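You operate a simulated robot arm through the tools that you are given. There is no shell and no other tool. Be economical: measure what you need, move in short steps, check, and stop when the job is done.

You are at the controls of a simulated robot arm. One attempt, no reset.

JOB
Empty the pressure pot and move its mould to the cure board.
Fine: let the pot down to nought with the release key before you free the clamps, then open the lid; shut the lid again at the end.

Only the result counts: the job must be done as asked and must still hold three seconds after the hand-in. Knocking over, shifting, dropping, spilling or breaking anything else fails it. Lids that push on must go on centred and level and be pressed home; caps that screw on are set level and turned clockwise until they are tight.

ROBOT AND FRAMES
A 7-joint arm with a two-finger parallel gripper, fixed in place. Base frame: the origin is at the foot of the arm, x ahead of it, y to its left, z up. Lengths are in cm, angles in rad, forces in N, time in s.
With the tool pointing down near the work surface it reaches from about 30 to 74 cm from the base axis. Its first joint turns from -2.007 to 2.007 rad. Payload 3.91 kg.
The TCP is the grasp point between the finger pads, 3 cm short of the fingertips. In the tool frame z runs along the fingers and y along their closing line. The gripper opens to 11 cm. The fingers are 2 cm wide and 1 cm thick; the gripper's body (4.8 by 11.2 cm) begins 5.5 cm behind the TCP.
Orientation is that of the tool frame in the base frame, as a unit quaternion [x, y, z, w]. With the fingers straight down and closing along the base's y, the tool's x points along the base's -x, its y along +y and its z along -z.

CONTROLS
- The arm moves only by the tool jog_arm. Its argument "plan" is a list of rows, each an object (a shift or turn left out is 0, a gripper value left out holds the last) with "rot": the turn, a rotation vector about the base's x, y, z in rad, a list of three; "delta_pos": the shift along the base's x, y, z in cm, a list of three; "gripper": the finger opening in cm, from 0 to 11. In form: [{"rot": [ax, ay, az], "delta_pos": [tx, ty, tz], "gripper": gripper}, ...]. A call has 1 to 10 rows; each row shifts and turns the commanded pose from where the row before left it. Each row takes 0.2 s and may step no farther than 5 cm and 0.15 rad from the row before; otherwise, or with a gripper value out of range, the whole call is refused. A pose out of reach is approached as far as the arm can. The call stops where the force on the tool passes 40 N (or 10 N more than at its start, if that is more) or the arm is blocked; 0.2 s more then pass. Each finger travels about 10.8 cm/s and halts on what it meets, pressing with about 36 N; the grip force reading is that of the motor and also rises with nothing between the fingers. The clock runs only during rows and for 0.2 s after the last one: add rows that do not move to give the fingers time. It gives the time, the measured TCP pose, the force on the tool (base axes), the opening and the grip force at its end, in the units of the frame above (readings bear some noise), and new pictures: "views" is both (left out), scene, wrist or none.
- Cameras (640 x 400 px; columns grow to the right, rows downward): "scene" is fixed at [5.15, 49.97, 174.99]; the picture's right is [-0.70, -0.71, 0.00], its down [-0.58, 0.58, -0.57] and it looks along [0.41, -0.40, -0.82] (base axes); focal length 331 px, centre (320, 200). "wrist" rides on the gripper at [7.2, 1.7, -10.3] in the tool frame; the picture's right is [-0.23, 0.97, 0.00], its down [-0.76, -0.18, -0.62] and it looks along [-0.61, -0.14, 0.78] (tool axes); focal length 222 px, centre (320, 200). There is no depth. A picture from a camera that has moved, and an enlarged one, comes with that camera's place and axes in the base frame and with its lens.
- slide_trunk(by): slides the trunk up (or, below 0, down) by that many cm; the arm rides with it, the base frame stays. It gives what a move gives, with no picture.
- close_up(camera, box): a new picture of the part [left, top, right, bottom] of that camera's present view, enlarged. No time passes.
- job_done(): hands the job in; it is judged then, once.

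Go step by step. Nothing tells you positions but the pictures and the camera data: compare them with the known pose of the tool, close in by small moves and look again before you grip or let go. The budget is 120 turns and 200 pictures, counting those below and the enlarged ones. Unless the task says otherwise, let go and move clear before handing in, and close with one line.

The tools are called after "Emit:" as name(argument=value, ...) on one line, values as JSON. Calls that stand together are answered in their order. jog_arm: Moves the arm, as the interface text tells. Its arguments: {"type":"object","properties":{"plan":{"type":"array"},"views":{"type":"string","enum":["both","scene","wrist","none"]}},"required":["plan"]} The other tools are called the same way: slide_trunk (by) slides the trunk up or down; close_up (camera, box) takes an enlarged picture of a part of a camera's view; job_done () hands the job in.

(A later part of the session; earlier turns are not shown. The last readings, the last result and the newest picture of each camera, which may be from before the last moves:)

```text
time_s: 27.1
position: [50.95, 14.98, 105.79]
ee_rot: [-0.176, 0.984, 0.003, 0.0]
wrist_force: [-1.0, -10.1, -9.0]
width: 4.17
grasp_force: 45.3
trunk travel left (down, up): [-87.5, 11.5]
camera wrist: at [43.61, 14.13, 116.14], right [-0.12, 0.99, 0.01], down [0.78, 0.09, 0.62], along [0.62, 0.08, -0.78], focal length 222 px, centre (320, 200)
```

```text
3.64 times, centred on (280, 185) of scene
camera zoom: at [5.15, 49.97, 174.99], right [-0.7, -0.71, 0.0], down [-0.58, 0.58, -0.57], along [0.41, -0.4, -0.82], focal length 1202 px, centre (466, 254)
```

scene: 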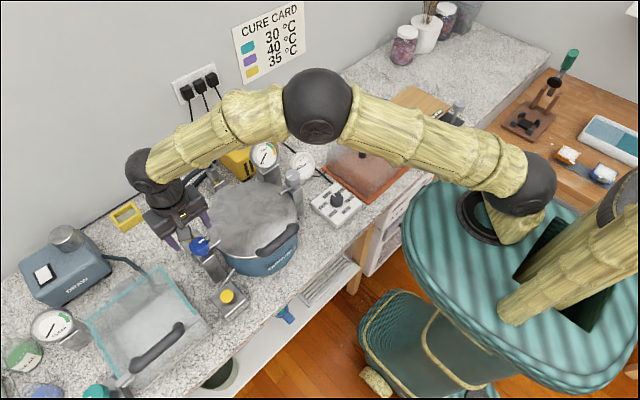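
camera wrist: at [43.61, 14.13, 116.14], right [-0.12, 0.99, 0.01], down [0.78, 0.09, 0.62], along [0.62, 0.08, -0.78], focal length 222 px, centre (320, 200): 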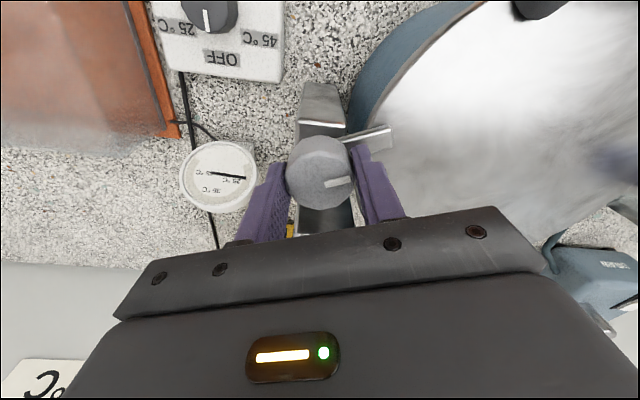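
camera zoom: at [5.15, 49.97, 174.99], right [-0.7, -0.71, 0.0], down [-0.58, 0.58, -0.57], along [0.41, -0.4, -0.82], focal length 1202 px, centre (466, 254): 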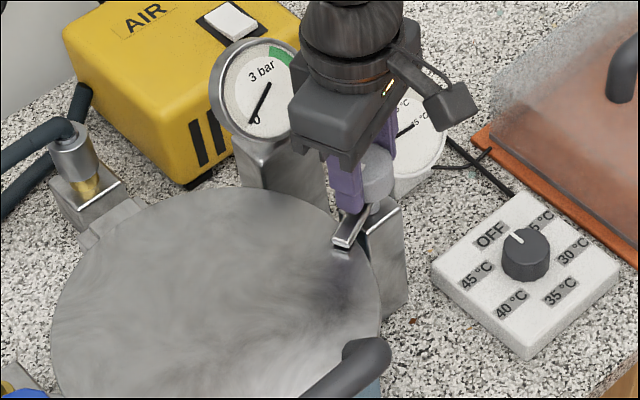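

The bar seems to be following counter-clockwise, so I'll continue.

Emit:
jog_arm(plan=[{"rot": [0, 0, 0.15]}, {"rot": [0, 0, 0.15]}, {"rot": [0, 0, 0.15]}, {"rot": [0, 0, 0.15]}, {"rot": [0, 0, 0.15]}, {"rot": [0, 0, 0.15]}, {"rot": [0, 0, 0.15]}, {"rot": [0, 0, 0.15]}, {"rot": [0, 0, 0.05]}, {}], views="wrist")

Emit:
close_up(camera="scene", box=[220, 130, 340, 240])

```text
time_s: 29.4
position: [51.0, 15.11, 105.79]
ee_rot: [0.717, -0.697, -0.003, -0.001]
wrist_force: [2.2, 1.2, -0.6]
width: 4.15
grasp_force: 45.0
trunk travel left (down, up): [-87.5, 11.5]
camera wrist: at [49.57, 7.88, 116.14], right [-0.98, 0.2, 0.0], down [0.16, 0.76, 0.63], along [0.12, 0.62, -0.78], focal length 222 px, centre (320, 200)
```

wrist: 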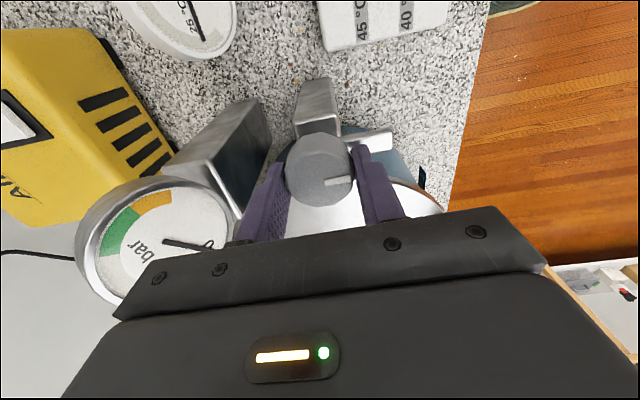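

```text
3.64 times, centred on (280, 185) of scene
camera zoom: at [5.15, 49.97, 174.99], right [-0.7, -0.71, 0.0], down [-0.58, 0.58, -0.57], along [0.41, -0.4, -0.82], focal length 1202 px, centre (466, 254)
```

zoom: 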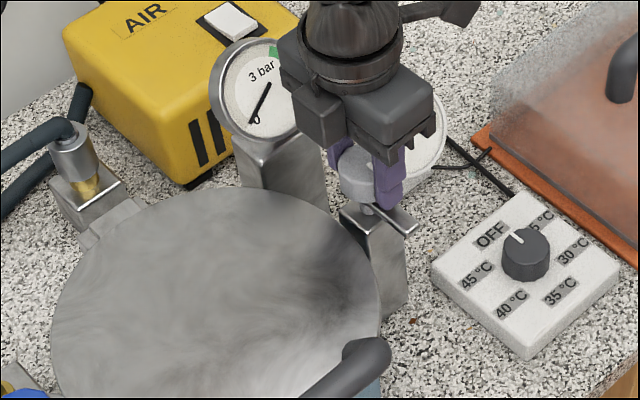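

Both clamps are free. Next is the lid handle, and the gripper already closes along x, which suits the handle bar running along y. I'll let go, rise and look at the handle from above.

Emit:
jog_arm(plan=[{"gripper": 7}, {}, {"delta_pos": [0, 0, 5]}, {"delta_pos": [0, 0, 5]}, {"delta_pos": [-3, 3.5, 0]}, {"delta_pos": [-3, 4, 0]}, {"delta_pos": [-3, 4, 0]}, {"delta_pos": [-2.5, 4, 0]}, {}])

Emit:
close_up(camera="scene", box=[170, 120, 330, 290])

```text
time_s: 31.4
position: [39.36, 30.73, 115.88]
ee_rot: [0.716, -0.698, -0.003, 0.001]
wrist_force: [-0.9, -0.3, -0.1]
width: 7.0
grasp_force: 0.1
trunk travel left (down, up): [-87.5, 11.5]
camera wrist: at [37.97, 23.41, 126.14], right [-0.98, 0.2, 0.01], down [0.16, 0.76, 0.63], along [0.12, 0.61, -0.78], focal length 222 px, centre (320, 200)
```

scene: 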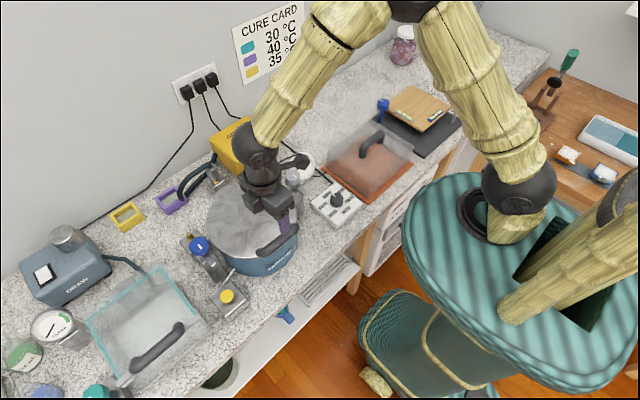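
wrist: 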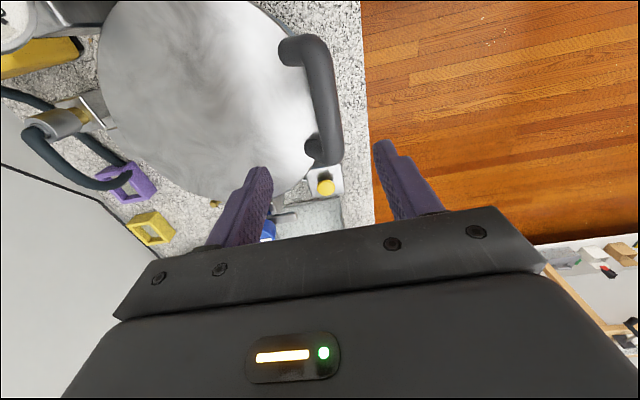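

```text
2.35 times, centred on (250, 205) of scene
camera zoom: at [5.15, 49.97, 174.99], right [-0.7, -0.71, 0.0], down [-0.58, 0.58, -0.57], along [0.41, -0.4, -0.82], focal length 778 px, centre (485, 188)
```

zoom: 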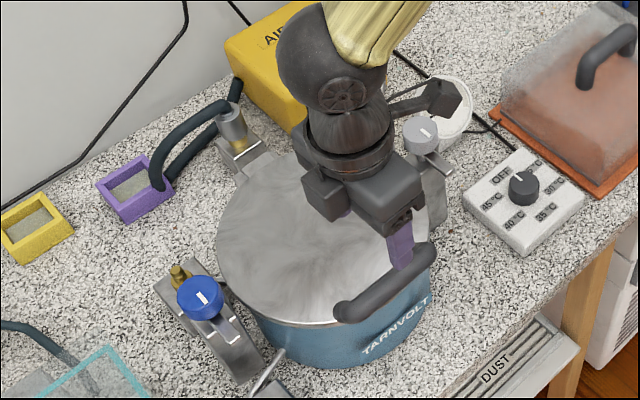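

The handle bar is at about x≈38.2, z≈104, standing forward of its feet. I'll shift over it and go down.

Emit:
jog_arm(plan=[{"delta_pos": [-1.1, -0.3, -4]}, {"delta_pos": [0, 0, -3]}, {}], views="wrist")

Emit:
close_up(camera="scene", box=[210, 160, 330, 280])

```text
time_s: 32.1
position: [38.14, 30.45, 108.77]
ee_rot: [0.718, -0.696, -0.003, 0.001]
wrist_force: [-0.4, 0.3, -0.1]
width: 7.01
grasp_force: 0.1
trunk travel left (down, up): [-87.5, 11.5]
camera wrist: at [36.76, 23.15, 119.15], right [-0.98, 0.2, 0.01], down [0.16, 0.76, 0.63], along [0.12, 0.61, -0.78], focal length 222 px, centre (320, 200)
```

wrist: 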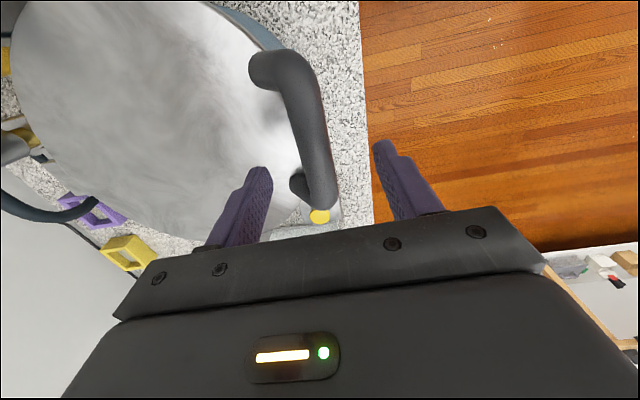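

```text
3.33 times, centred on (270, 220) of scene
camera zoom: at [5.15, 49.97, 174.99], right [-0.7, -0.71, 0.0], down [-0.58, 0.58, -0.57], along [0.41, -0.4, -0.82], focal length 1102 px, centre (487, 133)
```

zoom: 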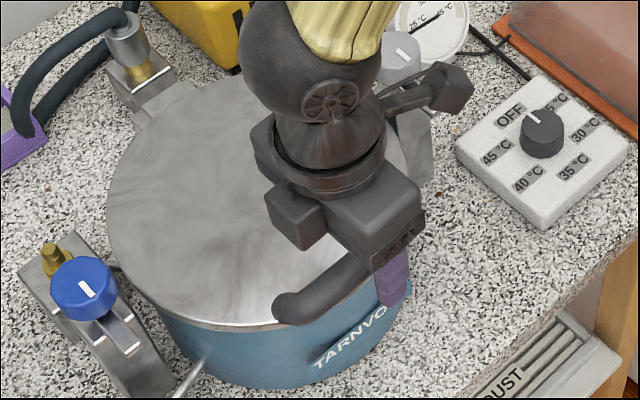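

The bar is centred between the fingers. I'll lower and grip.

Emit:
jog_arm(plan=[{"delta_pos": [0.1, 0, -2]}, {"delta_pos": [0, 0, -1.9]}, {}, {"gripper": 0.5}, {}, {}, {}], views="wrist")

Emit:
close_up(camera="scene", box=[210, 160, 330, 280])

```text
time_s: 33.8
position: [38.54, 30.43, 105.02]
ee_rot: [0.717, -0.697, -0.004, 0.001]
wrist_force: [2.9, 0.1, -1.6]
width: 2.41
grasp_force: 44.5
trunk travel left (down, up): [-87.5, 11.5]
camera wrist: at [37.07, 23.1, 115.36], right [-0.98, 0.2, 0.01], down [0.16, 0.76, 0.62], along [0.12, 0.61, -0.78], focal length 222 px, centre (320, 200)
```

wrist: 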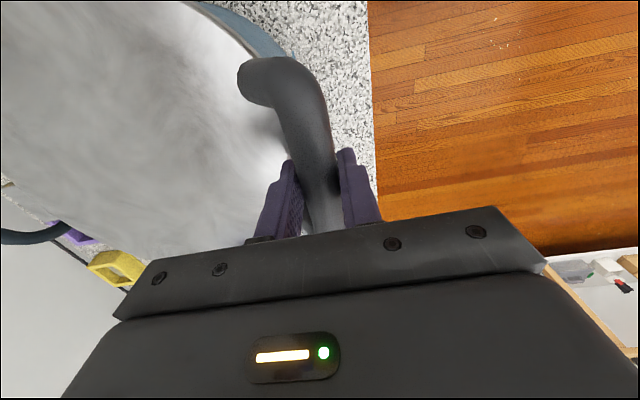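

```text
3.33 times, centred on (270, 220) of scene
camera zoom: at [5.15, 49.97, 174.99], right [-0.7, -0.71, 0.0], down [-0.58, 0.58, -0.57], along [0.41, -0.4, -0.82], focal length 1102 px, centre (487, 133)
```

zoom: 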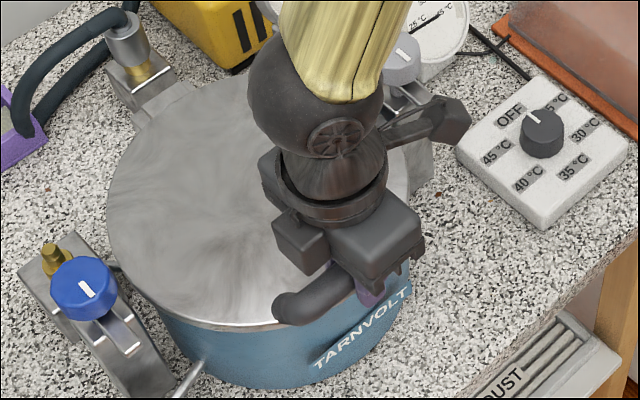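

I have the handle, 2.4 cm thick. I'll begin lifting along an arc about the rear hinge at about x≈63.5, z≈100.

Emit:
jog_arm(plan=[{"delta_pos": [0.5, 0, 1.85]}, {"delta_pos": [0.55, 0, 1.8]}, {"delta_pos": [0.7, 0, 1.75]}, {"delta_pos": [0.85, 0, 1.7]}, {}])

Emit:
close_up(camera="scene", box=[170, 120, 330, 290])

```text
time_s: 35.0
position: [40.54, 30.4, 112.11]
ee_rot: [0.718, -0.696, -0.002, 0.0]
wrist_force: [-22.3, -0.5, 8.2]
width: 2.36
grasp_force: 44.2
trunk travel left (down, up): [-87.5, 11.5]
camera wrist: at [39.24, 23.1, 122.52], right [-0.98, 0.2, 0.0], down [0.16, 0.76, 0.62], along [0.12, 0.61, -0.78], focal length 222 px, centre (320, 200)
```

scene: 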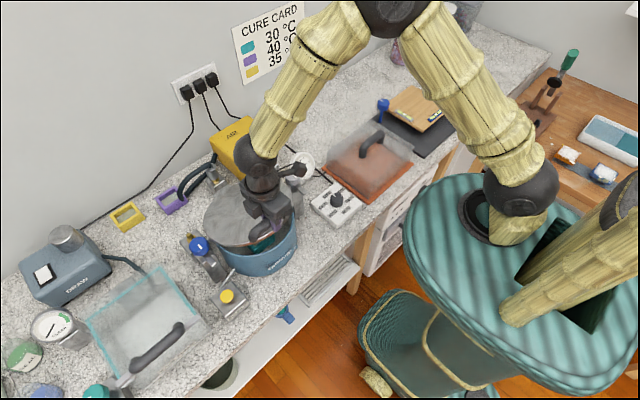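
wrist: 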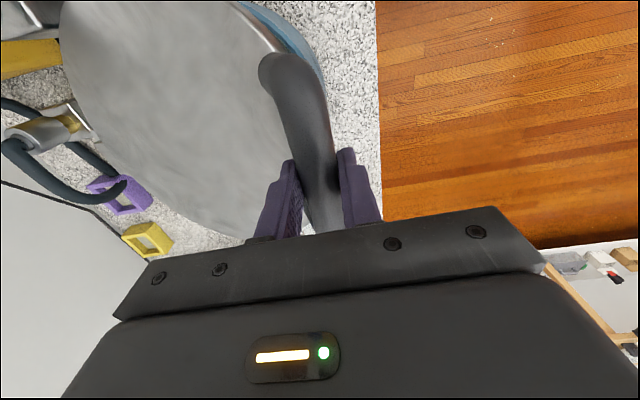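

```text
2.35 times, centred on (250, 205) of scene
camera zoom: at [5.15, 49.97, 174.99], right [-0.7, -0.71, 0.0], down [-0.58, 0.58, -0.57], along [0.41, -0.4, -0.82], focal length 778 px, centre (485, 188)
```

zoom: 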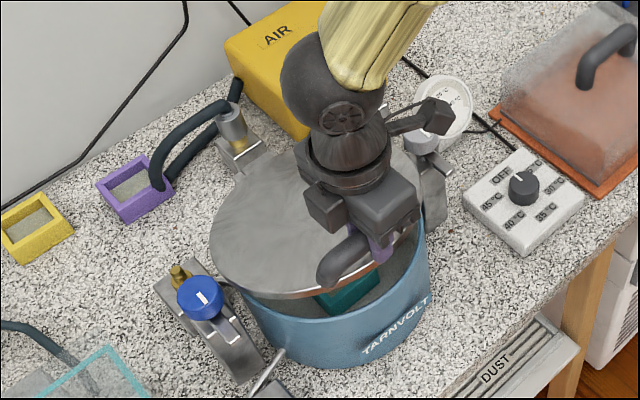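

The lid is opening and I can see a teal mould inside. The reading suggests a slightly higher pivot, so I'll adjust the arc and continue.

Emit:
jog_arm(plan=[{"delta_pos": [0.7, 0, 2.6]}, {"delta_pos": [1.6, 0, 2.5]}, {"delta_pos": [1.9, 0, 2.3]}, {}], views="scene")

```text
time_s: 36.0
position: [45.5, 30.24, 119.26]
ee_rot: [0.716, -0.698, -0.003, 0.001]
wrist_force: [7.5, -1.1, -10.3]
width: 2.38
grasp_force: 45.0
trunk travel left (down, up): [-87.5, 11.5]
```

scene: 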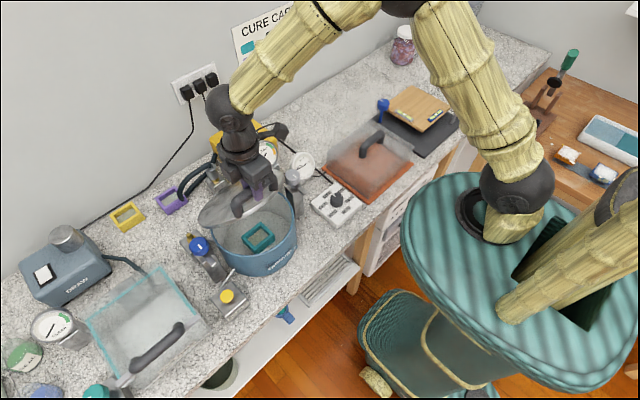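

The three points fit an arc with its pivot near (62.1, 102.3) and a radius of 23.7 cm. I'll continue.

Emit:
jog_arm(plan=[{"delta_pos": [2.36, 0, 2.0]}, {"delta_pos": [2.57, 0, 1.68]}, {"delta_pos": [2.77, 0, 1.35]}, {}])

```text
time_s: 37.0
position: [52.92, 30.28, 124.9]
ee_rot: [0.718, -0.696, -0.003, -0.002]
wrist_force: [-7.2, 4.2, 16.6]
width: 2.4
grasp_force: 45.3
trunk travel left (down, up): [-87.5, 11.5]
camera wrist: at [51.41, 23.07, 135.19], right [-0.98, 0.2, 0.0], down [0.16, 0.76, 0.63], along [0.12, 0.62, -0.78], focal length 222 px, centre (320, 200)
```

scene: 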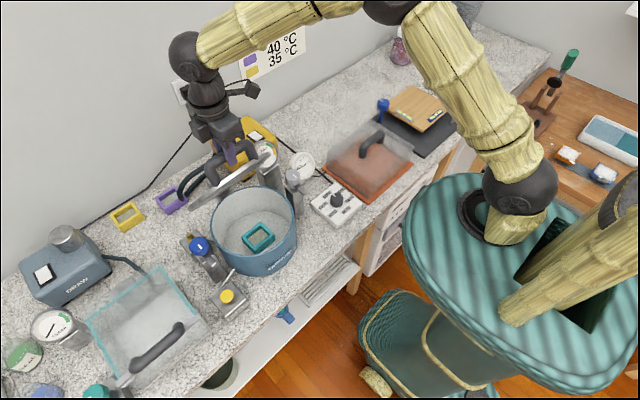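
wrist: 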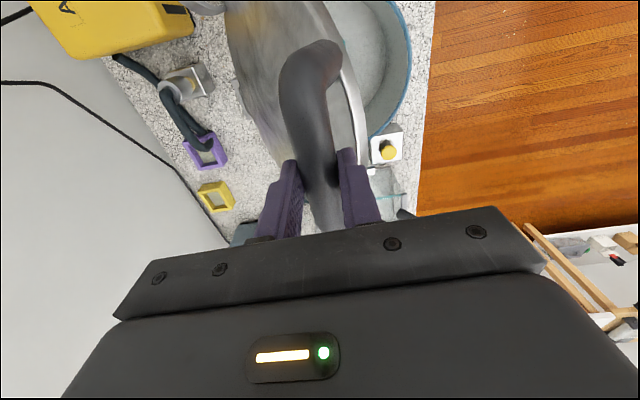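

The tool is being pushed up slightly, so I'll run the arc a little higher and continue.

Emit:
jog_arm(plan=[{"delta_pos": [2.5, 0, 1.6]}, {"delta_pos": [2.8, 0, 0.8]}, {"delta_pos": [2.8, 0, 0.3]}, {}])

Emit:
close_up(camera="scene", box=[150, 80, 310, 270])

```text
time_s: 38.0
position: [61.0, 30.41, 127.26]
ee_rot: [0.717, -0.697, -0.002, 0.0]
wrist_force: [-2.4, 3.7, 6.4]
width: 2.39
grasp_force: 45.1
trunk travel left (down, up): [-87.5, 11.5]
camera wrist: at [59.51, 23.06, 137.58], right [-0.98, 0.2, 0.0], down [0.16, 0.76, 0.63], along [0.12, 0.61, -0.78], focal length 222 px, centre (320, 200)
```

scene: 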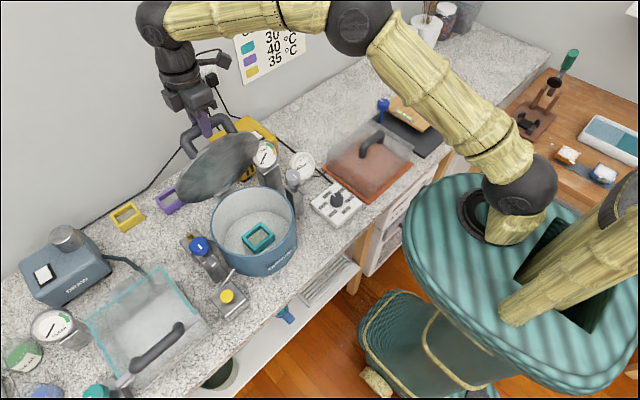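
wrist: 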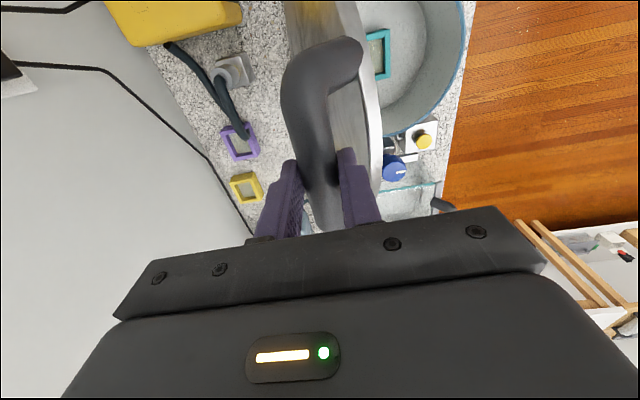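

```text
2.11 times, centred on (230, 175) of scene
camera zoom: at [5.15, 49.97, 174.99], right [-0.7, -0.71, 0.0], down [-0.58, 0.58, -0.57], along [0.41, -0.4, -0.82], focal length 696 px, centre (510, 253)
```

zoom: 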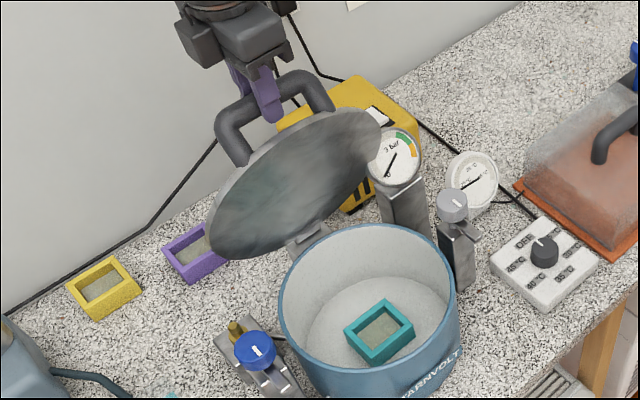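

The lid is nearly vertical, with the teal mould visible in the pot. I'll push past vertical until it stops or rests.

Emit:
jog_arm(plan=[{"delta_pos": [2.8, 0, -0.1]}, {"delta_pos": [2.2, 0, -0.3]}, {}])

Emit:
close_up(camera="scene", box=[150, 80, 310, 270])

```text
time_s: 38.8
position: [65.95, 30.23, 127.09]
ee_rot: [0.718, -0.696, -0.001, -0.002]
wrist_force: [4.2, 8.3, 26.2]
width: 2.37
grasp_force: 45.4
trunk travel left (down, up): [-87.5, 11.5]
camera wrist: at [64.43, 23.01, 137.39], right [-0.98, 0.2, 0.0], down [0.15, 0.76, 0.63], along [0.13, 0.62, -0.78], focal length 222 px, centre (320, 200)
```

scene: 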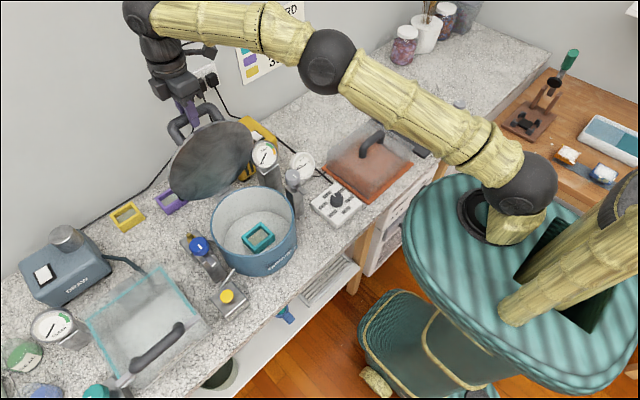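
wrist: 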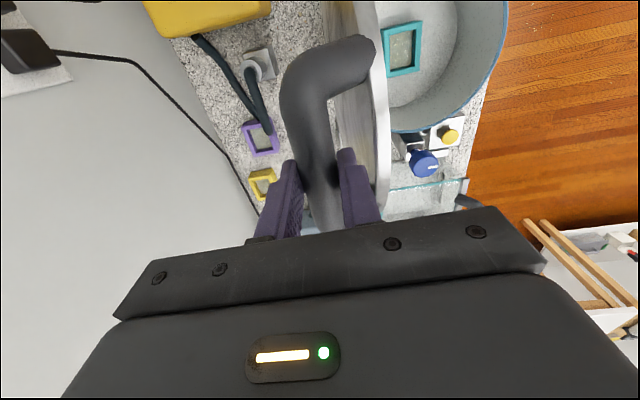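

```text
2.11 times, centred on (230, 175) of scene
camera zoom: at [5.15, 49.97, 174.99], right [-0.7, -0.71, 0.0], down [-0.58, 0.58, -0.57], along [0.41, -0.4, -0.82], focal length 696 px, centre (510, 253)
```

zoom: 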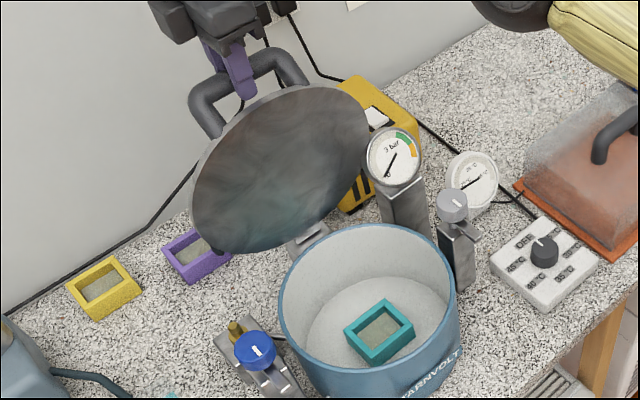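

The lid is about vertical. I'll nudge further.

Emit:
jog_arm(plan=[{"delta_pos": [1.5, 0, 0.4]}, {"delta_pos": [1.5, 0, -0.1]}, {"delta_pos": [1, 0, -0.2]}, {}])

Emit:
close_up(camera="scene", box=[150, 80, 310, 270])

```text
time_s: 39.8
position: [67.18, 29.74, 126.55]
ee_rot: [0.718, -0.696, -0.003, 0.0]
wrist_force: [1.3, 28.0, 10.7]
width: 2.38
grasp_force: 45.4
out of reach, approached as far as the arm can: row 1, 2, 3
trunk travel left (down, up): [-87.5, 11.5]
camera wrist: at [65.84, 22.44, 136.81], right [-0.98, 0.2, 0.01], down [0.16, 0.77, 0.62], along [0.12, 0.61, -0.78], focal length 222 px, centre (320, 200)
```

scene: 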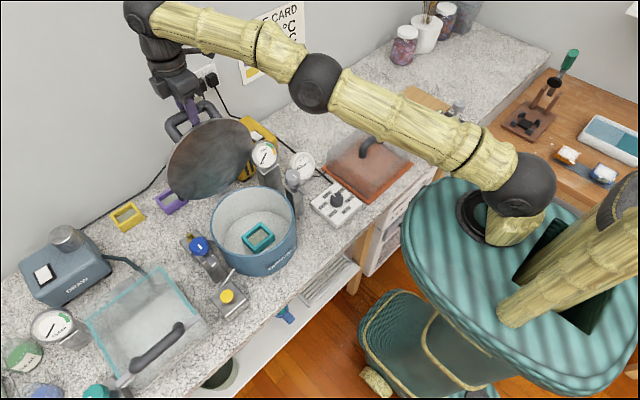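
wrist: 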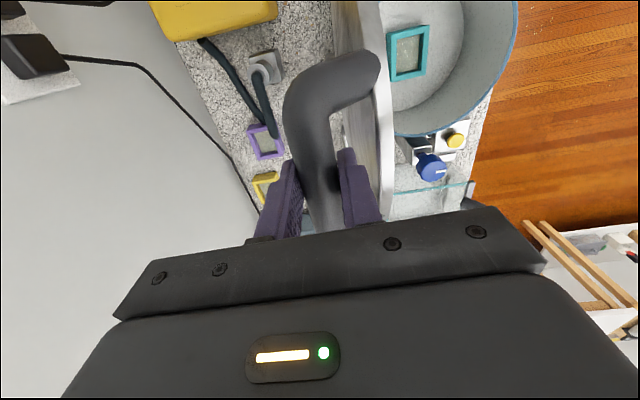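

```text
2.11 times, centred on (230, 175) of scene
camera zoom: at [5.15, 49.97, 174.99], right [-0.7, -0.71, 0.0], down [-0.58, 0.58, -0.57], along [0.41, -0.4, -0.82], focal length 696 px, centre (510, 253)
```

zoom: 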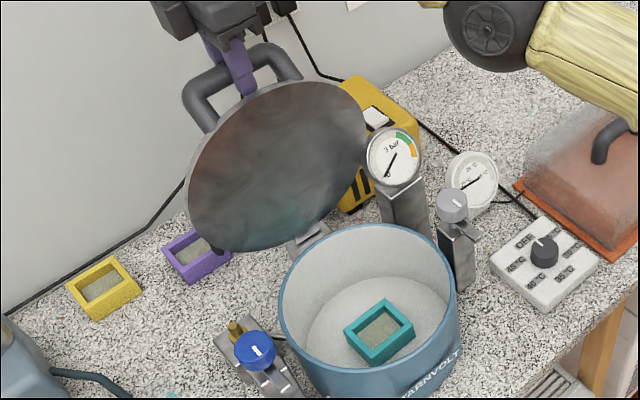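

That's at the arm's reach, with the lid just past vertical. I'll loosen the fingers slightly, leaving them as a guard, to see which way it leans.

Emit:
jog_arm(plan=[{"delta_pos": [-1, 0.3, 0]}, {"delta_pos": [-1, 0.2, 0]}, {"gripper": 4.5}, {}, {}, {}])

Emit:
close_up(camera="scene", box=[150, 80, 310, 270])

```text
time_s: 41.1
position: [65.47, 29.47, 126.66]
ee_rot: [0.717, -0.697, -0.004, 0.001]
wrist_force: [1.6, -1.5, -0.6]
width: 4.46
grasp_force: 0.0
trunk travel left (down, up): [-87.5, 11.5]
camera wrist: at [64.0, 22.32, 136.88], right [-0.98, 0.2, 0.01], down [0.16, 0.76, 0.62], along [0.12, 0.61, -0.78], focal length 222 px, centre (320, 200)
```

scene: 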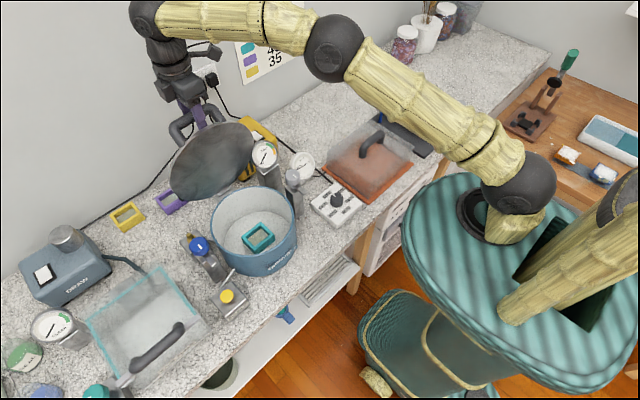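
wrist: 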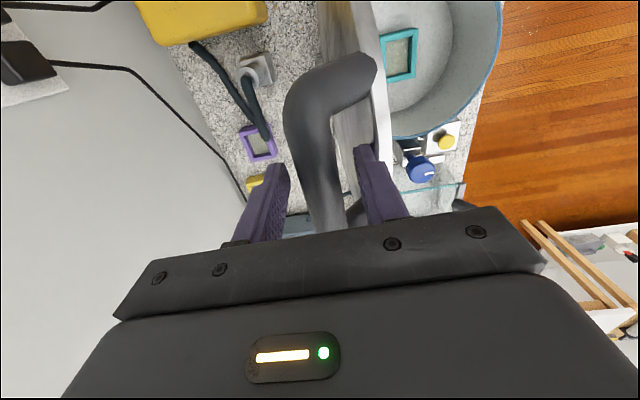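

```text
2.11 times, centred on (230, 175) of scene
camera zoom: at [5.15, 49.97, 174.99], right [-0.7, -0.71, 0.0], down [-0.58, 0.58, -0.57], along [0.41, -0.4, -0.82], focal length 696 px, centre (510, 253)
```

zoom: 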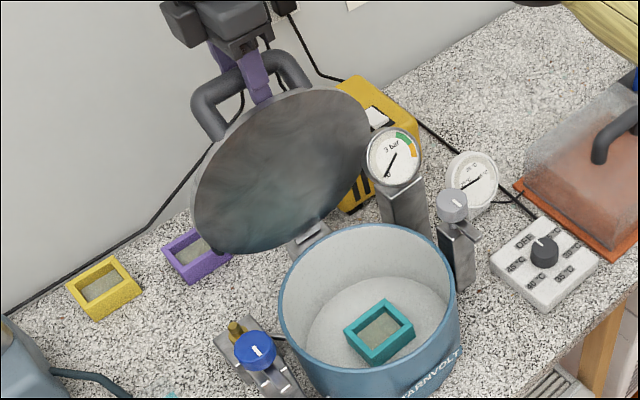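

The bar floats free between the fingers without moving. I'll wait to confirm the lid really stays.

Emit:
jog_arm(plan=[{}, {}, {}, {}, {}, {}, {}, {}, {}, {}], views="wrist")

```text
time_s: 43.4
position: [65.42, 29.61, 126.45]
ee_rot: [0.717, -0.697, -0.003, 0.001]
wrist_force: [0.3, 0.0, -0.2]
width: 4.48
grasp_force: 0.1
trunk travel left (down, up): [-87.5, 11.5]
camera wrist: at [63.97, 22.36, 136.89], right [-0.98, 0.2, 0.01], down [0.16, 0.76, 0.62], along [0.12, 0.61, -0.78], focal length 222 px, centre (320, 200)
```

wrist: 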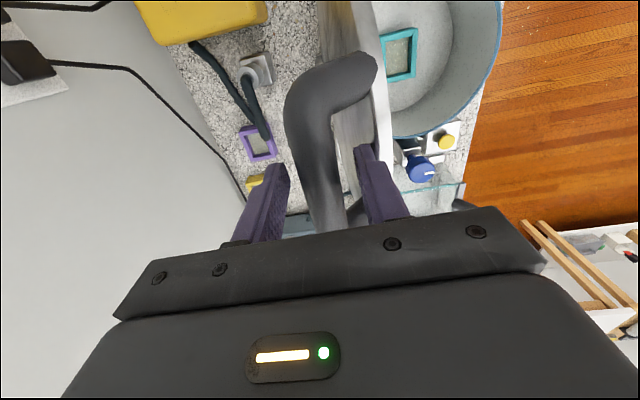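

The lid stays open on its own. I'll lift clear of the handle and come back over the pot to look at the mould.

Emit:
jog_arm(plan=[{"delta_pos": [0, 0, 2]}, {"delta_pos": [0, 0, 3]}, {"delta_pos": [-1, 0, 3]}, {"delta_pos": [-5, 0.2, 0]}, {"delta_pos": [-4.5, 0.2, 0]}, {"delta_pos": [-4.5, 0.2, 0], "gripper": 10.5}, {}])

Emit:
close_up(camera="scene", box=[150, 80, 310, 270])

```text
time_s: 45.0
position: [59.47, 34.36, 137.86]
ee_rot: [0.717, -0.697, -0.002, 0.001]
wrist_force: [-1.5, -0.1, -0.2]
width: 10.52
grasp_force: 0.1
out of reach, approached as far as the arm can: row 4, 5, 6
trunk travel left (down, up): [-87.5, 11.5]
camera wrist: at [58.14, 27.1, 148.22], right [-0.98, 0.2, 0.01], down [0.16, 0.76, 0.62], along [0.12, 0.61, -0.78], focal length 222 px, centre (320, 200)
```

scene: 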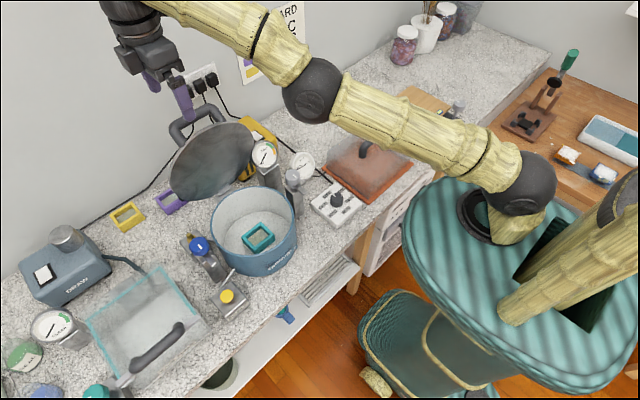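
wrist: 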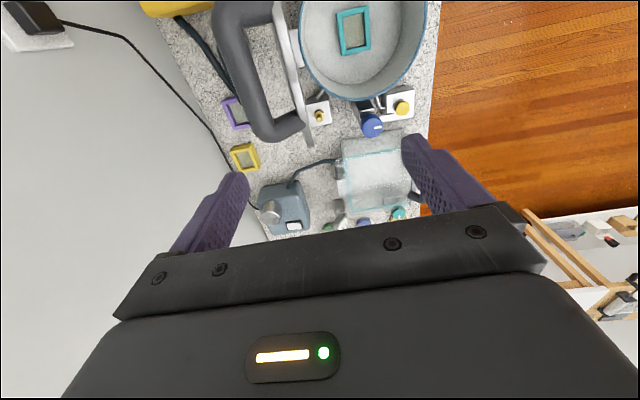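

```text
2.11 times, centred on (230, 175) of scene
camera zoom: at [5.15, 49.97, 174.99], right [-0.7, -0.71, 0.0], down [-0.58, 0.58, -0.57], along [0.41, -0.4, -0.82], focal length 696 px, centre (510, 253)
```

zoom: 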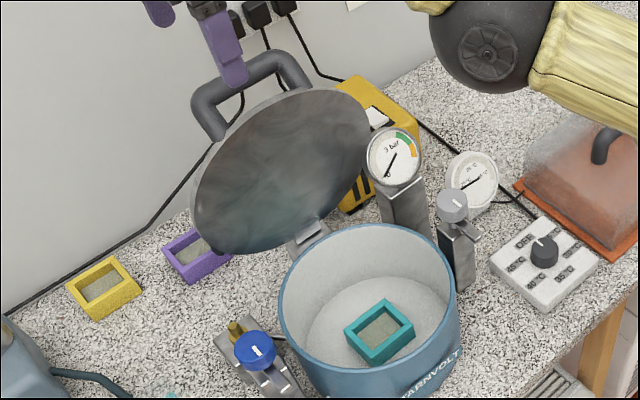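

I'm at the edge of the reach at this height. I'll go on toward the pot with a small step.

Emit:
jog_arm(plan=[{"delta_pos": [-3, 0, -2]}, {"delta_pos": [0, 0, -3]}, {}])

```text
time_s: 45.8
position: [59.8, 36.44, 134.55]
ee_rot: [0.717, -0.697, -0.004, 0.001]
wrist_force: [0.3, 0.8, 0.9]
width: 10.53
grasp_force: 0.0
out of reach, approached as far as the arm can: row 1, 2
trunk travel left (down, up): [-87.5, 11.5]
camera wrist: at [58.43, 29.17, 145.0], right [-0.98, 0.2, 0.01], down [0.16, 0.76, 0.62], along [0.12, 0.61, -0.78], focal length 222 px, centre (320, 200)
```

scene: 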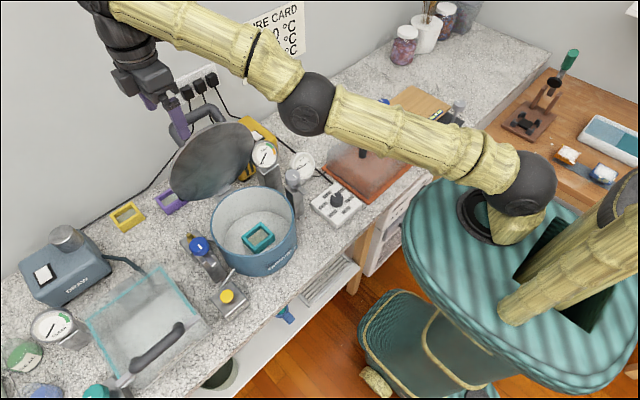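
wrist: 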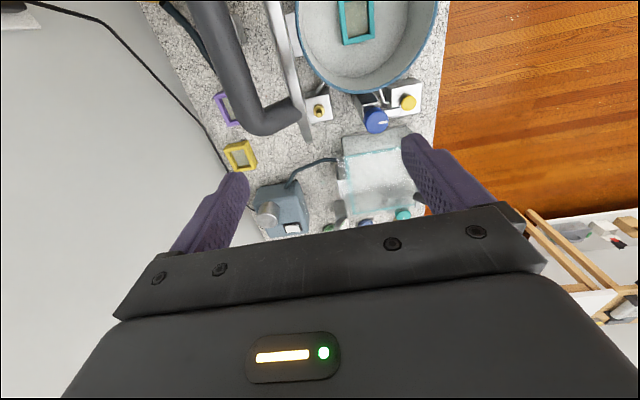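

The arm is drifting sideways, probably because of a joint limit. I'll stay above the handle height and move back with smaller steps.

Emit:
jog_arm(plan=[{"delta_pos": [-3, -2, 1]}, {"delta_pos": [-3, -2, 0]}, {}], views="scene")

```text
time_s: 46.5
position: [58.85, 35.76, 137.38]
ee_rot: [0.717, -0.697, -0.003, 0.0]
wrist_force: [-0.5, 0.0, 0.1]
width: 10.53
grasp_force: 0.0
out of reach, approached as far as the arm can: row 1, 2
trunk travel left (down, up): [-87.5, 11.5]
```

scene: 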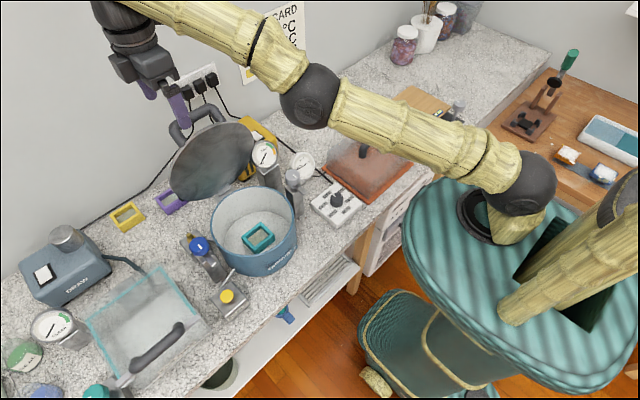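

Emit:
jog_arm(plan=[{"rot": [0, 0, -0.15]}, {"rot": [0, 0, -0.15]}, {"rot": [0, 0, -0.15]}, {"rot": [0, 0, -0.15]}, {}], views="scene")

```text
time_s: 47.8
position: [58.78, 35.92, 137.39]
ee_rot: [-0.478, 0.878, 0.003, -0.001]
wrist_force: [-0.5, -0.1, -0.4]
width: 10.51
grasp_force: 0.0
trunk travel left (down, up): [-87.5, 11.5]
```

scene: 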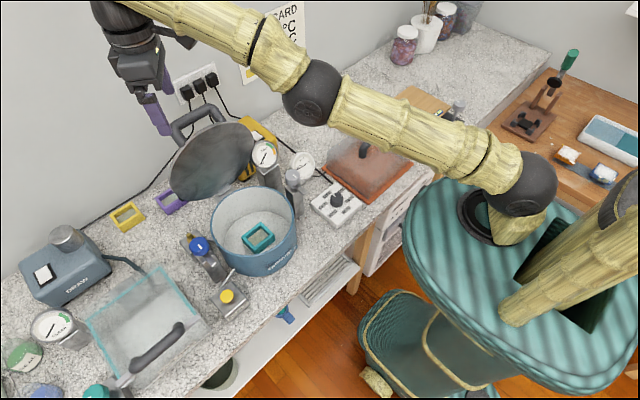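

Turning the tool back cleared the problem. I'll move back over the pot now.

Emit:
jog_arm(plan=[{"delta_pos": [-3, -1, 0]}, {"delta_pos": [-3, -2, 0]}, {}], views="scene")

```text
time_s: 48.5
position: [58.13, 36.11, 138.49]
ee_rot: [-0.48, 0.877, 0.003, 0.0]
wrist_force: [0.3, 0.4, -0.6]
width: 10.52
grasp_force: 0.0
out of reach, approached as far as the arm can: row 1, 2
trunk travel left (down, up): [-87.5, 11.5]
```

scene: 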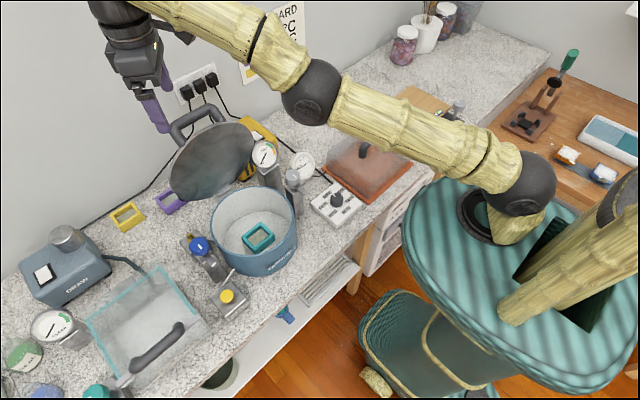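

It looks as if the arm is fully stretched and just sliding around on its reach limit. I'll pull straight inward, towards the shoulder.

Emit:
jog_arm(plan=[{"delta_pos": [-3.6, -2.3, -2.3]}, {"delta_pos": [-3.6, -2.3, -2.3]}, {"delta_pos": [-1, -1, 0]}, {}], views="scene")

```text
time_s: 49.5
position: [58.16, 36.16, 138.48]
ee_rot: [-0.48, 0.878, 0.003, -0.001]
wrist_force: [0.2, -1.2, 0.6]
width: 10.54
grasp_force: 0.0
out of reach, approached as far as the arm can: row 1, 2, 3
trunk travel left (down, up): [-87.5, 11.5]
```

scene: 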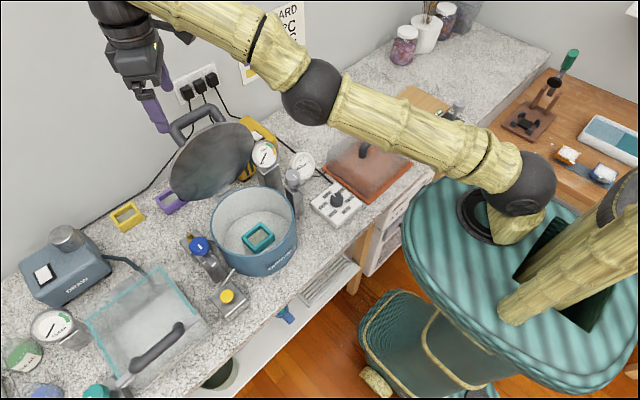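

Emit:
jog_arm(plan=[{"delta_pos": [0, 0, -1]}, {"delta_pos": [0, 0, -1]}, {"delta_pos": [0, 0, -1]}, {"delta_pos": [-1, -0.5, -1]}, {}], views="none")

```text
time_s: 50.8
position: [59.22, 36.87, 135.23]
ee_rot: [-0.48, 0.878, 0.003, -0.001]
wrist_force: [0.6, 0.2, 0.0]
width: 10.5
grasp_force: 0.0
out of reach, approached as far as the arm can: row 1, 2, 3, 4
trunk travel left (down, up): [-87.5, 11.5]
```

Emit:
jog_arm(plan=[{"delta_pos": [-4, 2.5, 0]}, {"delta_pos": [-4, 2.5, 0]}, {"delta_pos": [-4, 0, 0]}, {"delta_pos": [-4, 0, 0]}, {}], views="scene")

```text
time_s: 52.0
position: [49.78, 46.21, 138.13]
ee_rot: [-0.479, 0.878, 0.002, 0.0]
wrist_force: [0.0, 0.0, -1.1]
width: 10.52
grasp_force: 0.1
out of reach, approached as far as the arm can: row 1, 2, 3, 4
trunk travel left (down, up): [-87.5, 11.5]
```

scene: 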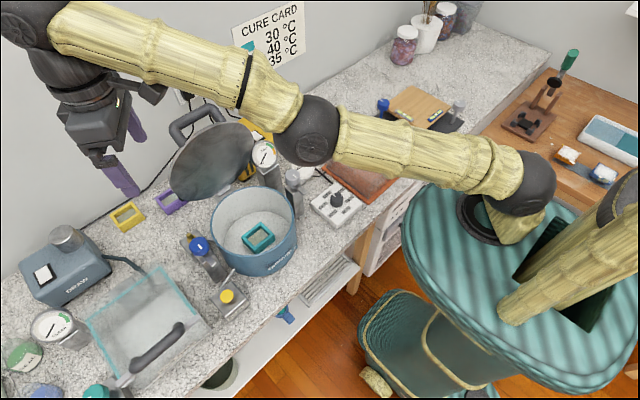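

The arm still seems locked at full stretch. A small trunk slide may re-seed it from the measured joints, and extra height won't hurt.

Emit:
slide_trunk(by=3)

Emit:
jog_arm(plan=[{"delta_pos": [-1, -1, -0.5]}, {"delta_pos": [-2, -2, -1]}, {}], views="none")

```text
time_s: 52.7
position: [49.89, 46.14, 141.13]
ee_rot: [-0.479, 0.878, 0.002, -0.001]
wrist_force: [0.9, 0.4, 0.4]
width: 10.51
grasp_force: 0.1
trunk travel left (down, up): [-90.5, 8.5]
```

```text
time_s: 53.5
position: [49.7, 46.04, 141.07]
ee_rot: [-0.48, 0.877, 0.003, 0.0]
wrist_force: [0.0, -0.2, -0.5]
width: 10.5
grasp_force: 0.0
out of reach, approached as far as the arm can: row 1, 2
trunk travel left (down, up): [-90.5, 8.5]
```

Emit:
jog_arm(plan=[{"delta_pos": [0, 0, -5]}, {"delta_pos": [0, 0, -5]}, {"delta_pos": [0, 0, -5]}, {"delta_pos": [-2, -2, 0]}, {}], views="scene")

```text
time_s: 54.7
position: [52.69, 49.67, 128.18]
ee_rot: [-0.479, 0.878, 0.002, -0.002]
wrist_force: [0.5, -0.2, -0.4]
width: 10.48
grasp_force: 0.2
out of reach, approached as far as the arm can: row 1, 2, 3, 4
trunk travel left (down, up): [-90.5, 8.5]
```

scene: 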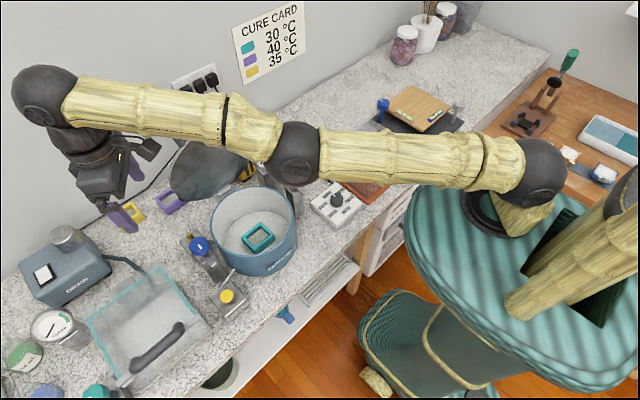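

Emit:
jog_arm(plan=[{"delta_pos": [0, -3, 0.5]}, {"delta_pos": [0, -3, 0.5]}, {"delta_pos": [-3, 0, 0]}, {}], views="none")

```text
time_s: 55.7
position: [54.0, 47.27, 130.99]
ee_rot: [-0.48, 0.877, 0.003, -0.003]
wrist_force: [0.4, -0.5, 0.4]
width: 10.51
grasp_force: 0.0
out of reach, approached as far as the arm can: row 1, 2, 3
trunk travel left (down, up): [-90.5, 8.5]
```

Emit:
jog_arm(plan=[{"rot": [0.1, -0.1, 0]}, {"rot": [0.1, -0.1, 0]}, {"rot": [0.1, -0.1, 0]}, {}], views="scene")

```text
time_s: 56.7
position: [59.66, 53.25, 133.63]
ee_rot: [-0.469, 0.858, 0.062, 0.201]
wrist_force: [0.9, -0.4, -0.1]
width: 10.5
grasp_force: 0.1
out of reach, approached as far as the arm can: row 1, 2, 3
trunk travel left (down, up): [-90.5, 8.5]
```

scene: 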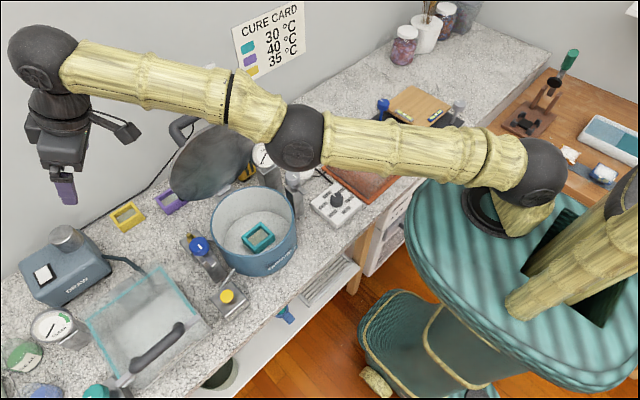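

The picture suggests the elbow has slipped through straight onto its wrong-side limit. I'll level the tool, reach outward to full stretch, then go down and inward so it flexes back the right way.

Emit:
jog_arm(plan=[{"rot": [-0.1, 0.1, 0]}, {"rot": [-0.1, 0.1, 0]}, {"rot": [-0.1, 0.1, 0]}, {"delta_pos": [2.5, 2.3, -1]}, {"delta_pos": [2.5, 2.3, -2]}, {"delta_pos": [1, 1, -3]}, {"delta_pos": [0, 0, -3]}, {}], views="none")

```text
time_s: 58.5
position: [56.64, 47.08, 122.07]
ee_rot: [-0.479, 0.878, 0.003, -0.001]
wrist_force: [-0.7, 0.6, 0.0]
width: 10.53
grasp_force: 0.0
out of reach, approached as far as the arm can: row 1, 2, 3, 4, 5, 6
trunk travel left (down, up): [-90.5, 8.5]
```

Emit:
jog_arm(plan=[{"delta_pos": [-1, -0.8, 0]}, {"delta_pos": [-2, -1.5, 0]}, {"delta_pos": [-3, -2.5, 0]}, {}], views="scene")

```text
time_s: 59.5
position: [50.66, 42.01, 121.9]
ee_rot: [-0.479, 0.878, 0.003, 0.0]
wrist_force: [0.5, -0.2, -0.3]
width: 10.52
grasp_force: 0.3
trunk travel left (down, up): [-90.5, 8.5]
```

scene: 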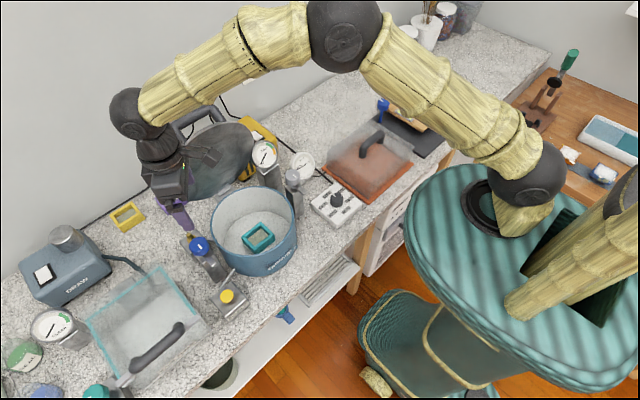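

I'm unstuck. I'll move over the pot, turning the tool back to close along y.

Emit:
jog_arm(plan=[{"rot": [0, 0, -0.15], "delta_pos": [0, -2, 0]}, {"rot": [0, 0, -0.15], "delta_pos": [0, -2, 0]}, {"rot": [0, 0, -0.15], "delta_pos": [0, -2, 0]}, {"rot": [0, 0, -0.15], "delta_pos": [0, -2, 0]}, {"rot": [0, 0, -0.15], "delta_pos": [0, -2, 0]}, {"rot": [0, 0, -0.15], "delta_pos": [-0.2, -1.2, 0]}, {"rot": [0, 0, -0.1]}, {}])

Emit:
close_up(camera="wrist", box=[220, 40, 420, 240])

```text
time_s: 61.3
position: [50.41, 30.97, 121.98]
ee_rot: [0.001, 1.0, 0.002, 0.0]
wrist_force: [0.9, -0.6, 0.3]
width: 10.52
grasp_force: 0.1
trunk travel left (down, up): [-90.5, 8.5]
camera wrist: at [43.22, 32.62, 132.37], right [0.23, 0.97, 0.01], down [0.76, -0.18, 0.62], along [0.61, -0.14, -0.78], focal length 222 px, centre (320, 200)
```

scene: 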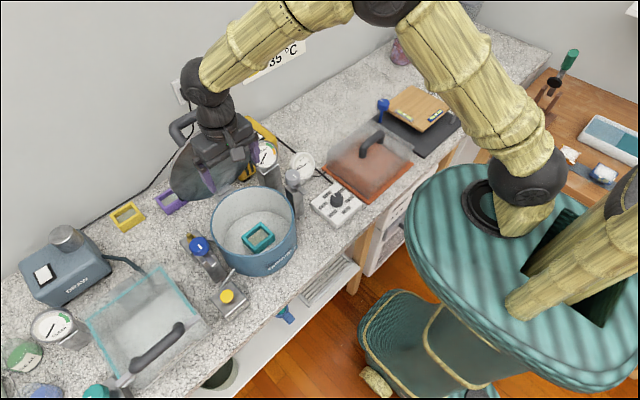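
wrist: 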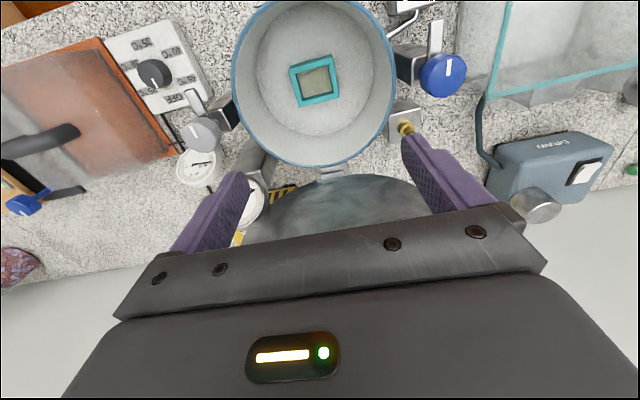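

```text
2.00 times, centred on (320, 140) of wrist
camera zoom: at [43.22, 32.62, 132.37], right [0.23, 0.97, 0.01], down [0.76, -0.18, 0.62], along [0.61, -0.14, -0.78], focal length 444 px, centre (320, 320)
```

zoom: 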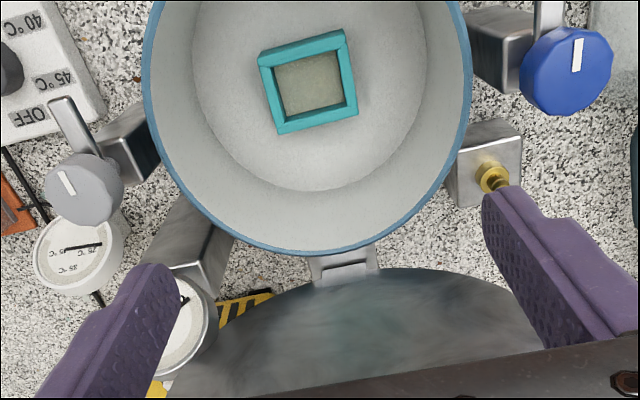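

The teal mould sits on the pot floor, square to the axes, centred at about (50.4, 30.2) and about 5.5 × 7 cm. I'll go down to mid-height and check again.

Emit:
jog_arm(plan=[{"delta_pos": [0, -0.7, -4]}, {"delta_pos": [0, 0, -5]}, {"delta_pos": [0, 0, -5]}, {"delta_pos": [0, 0, -4]}, {"delta_pos": [0, 0, -4]}, {}])

Emit:
close_up(camera="wrist", box=[200, 60, 440, 240])

```text
time_s: 62.7
position: [50.33, 30.05, 100.12]
ee_rot: [0.0, 1.0, 0.002, 0.001]
wrist_force: [0.4, 0.0, -0.3]
width: 10.54
grasp_force: 0.1
trunk travel left (down, up): [-90.5, 8.5]
camera wrist: at [43.11, 31.66, 110.42], right [0.23, 0.97, 0.01], down [0.76, -0.18, 0.62], along [0.61, -0.14, -0.78], focal length 222 px, centre (320, 200)
```

scene: 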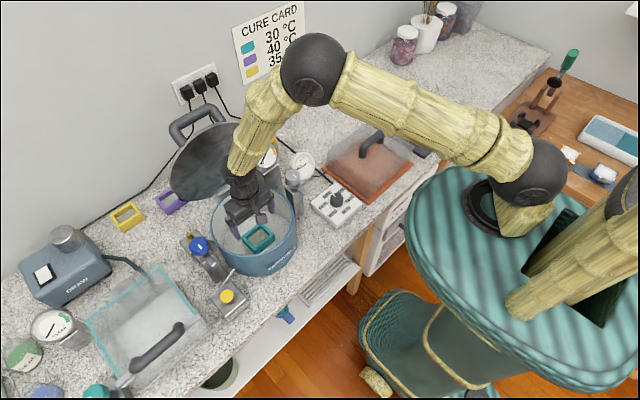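
wrist: 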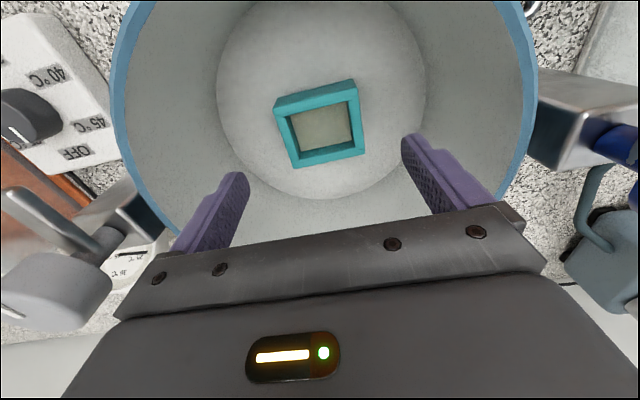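

```text
2.22 times, centred on (320, 150) of wrist
camera zoom: at [43.11, 31.66, 110.42], right [0.23, 0.97, 0.01], down [0.76, -0.18, 0.62], along [0.61, -0.14, -0.78], focal length 494 px, centre (320, 311)
```

zoom: 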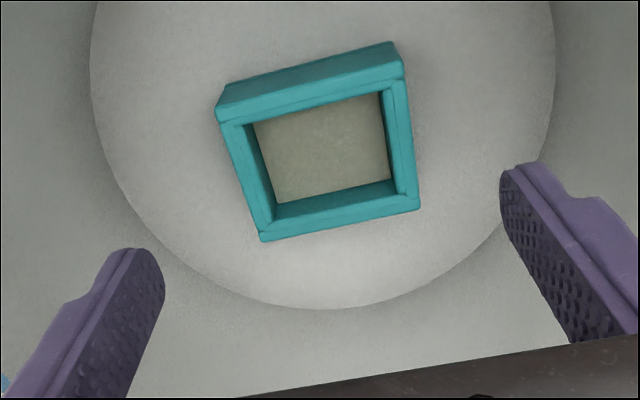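

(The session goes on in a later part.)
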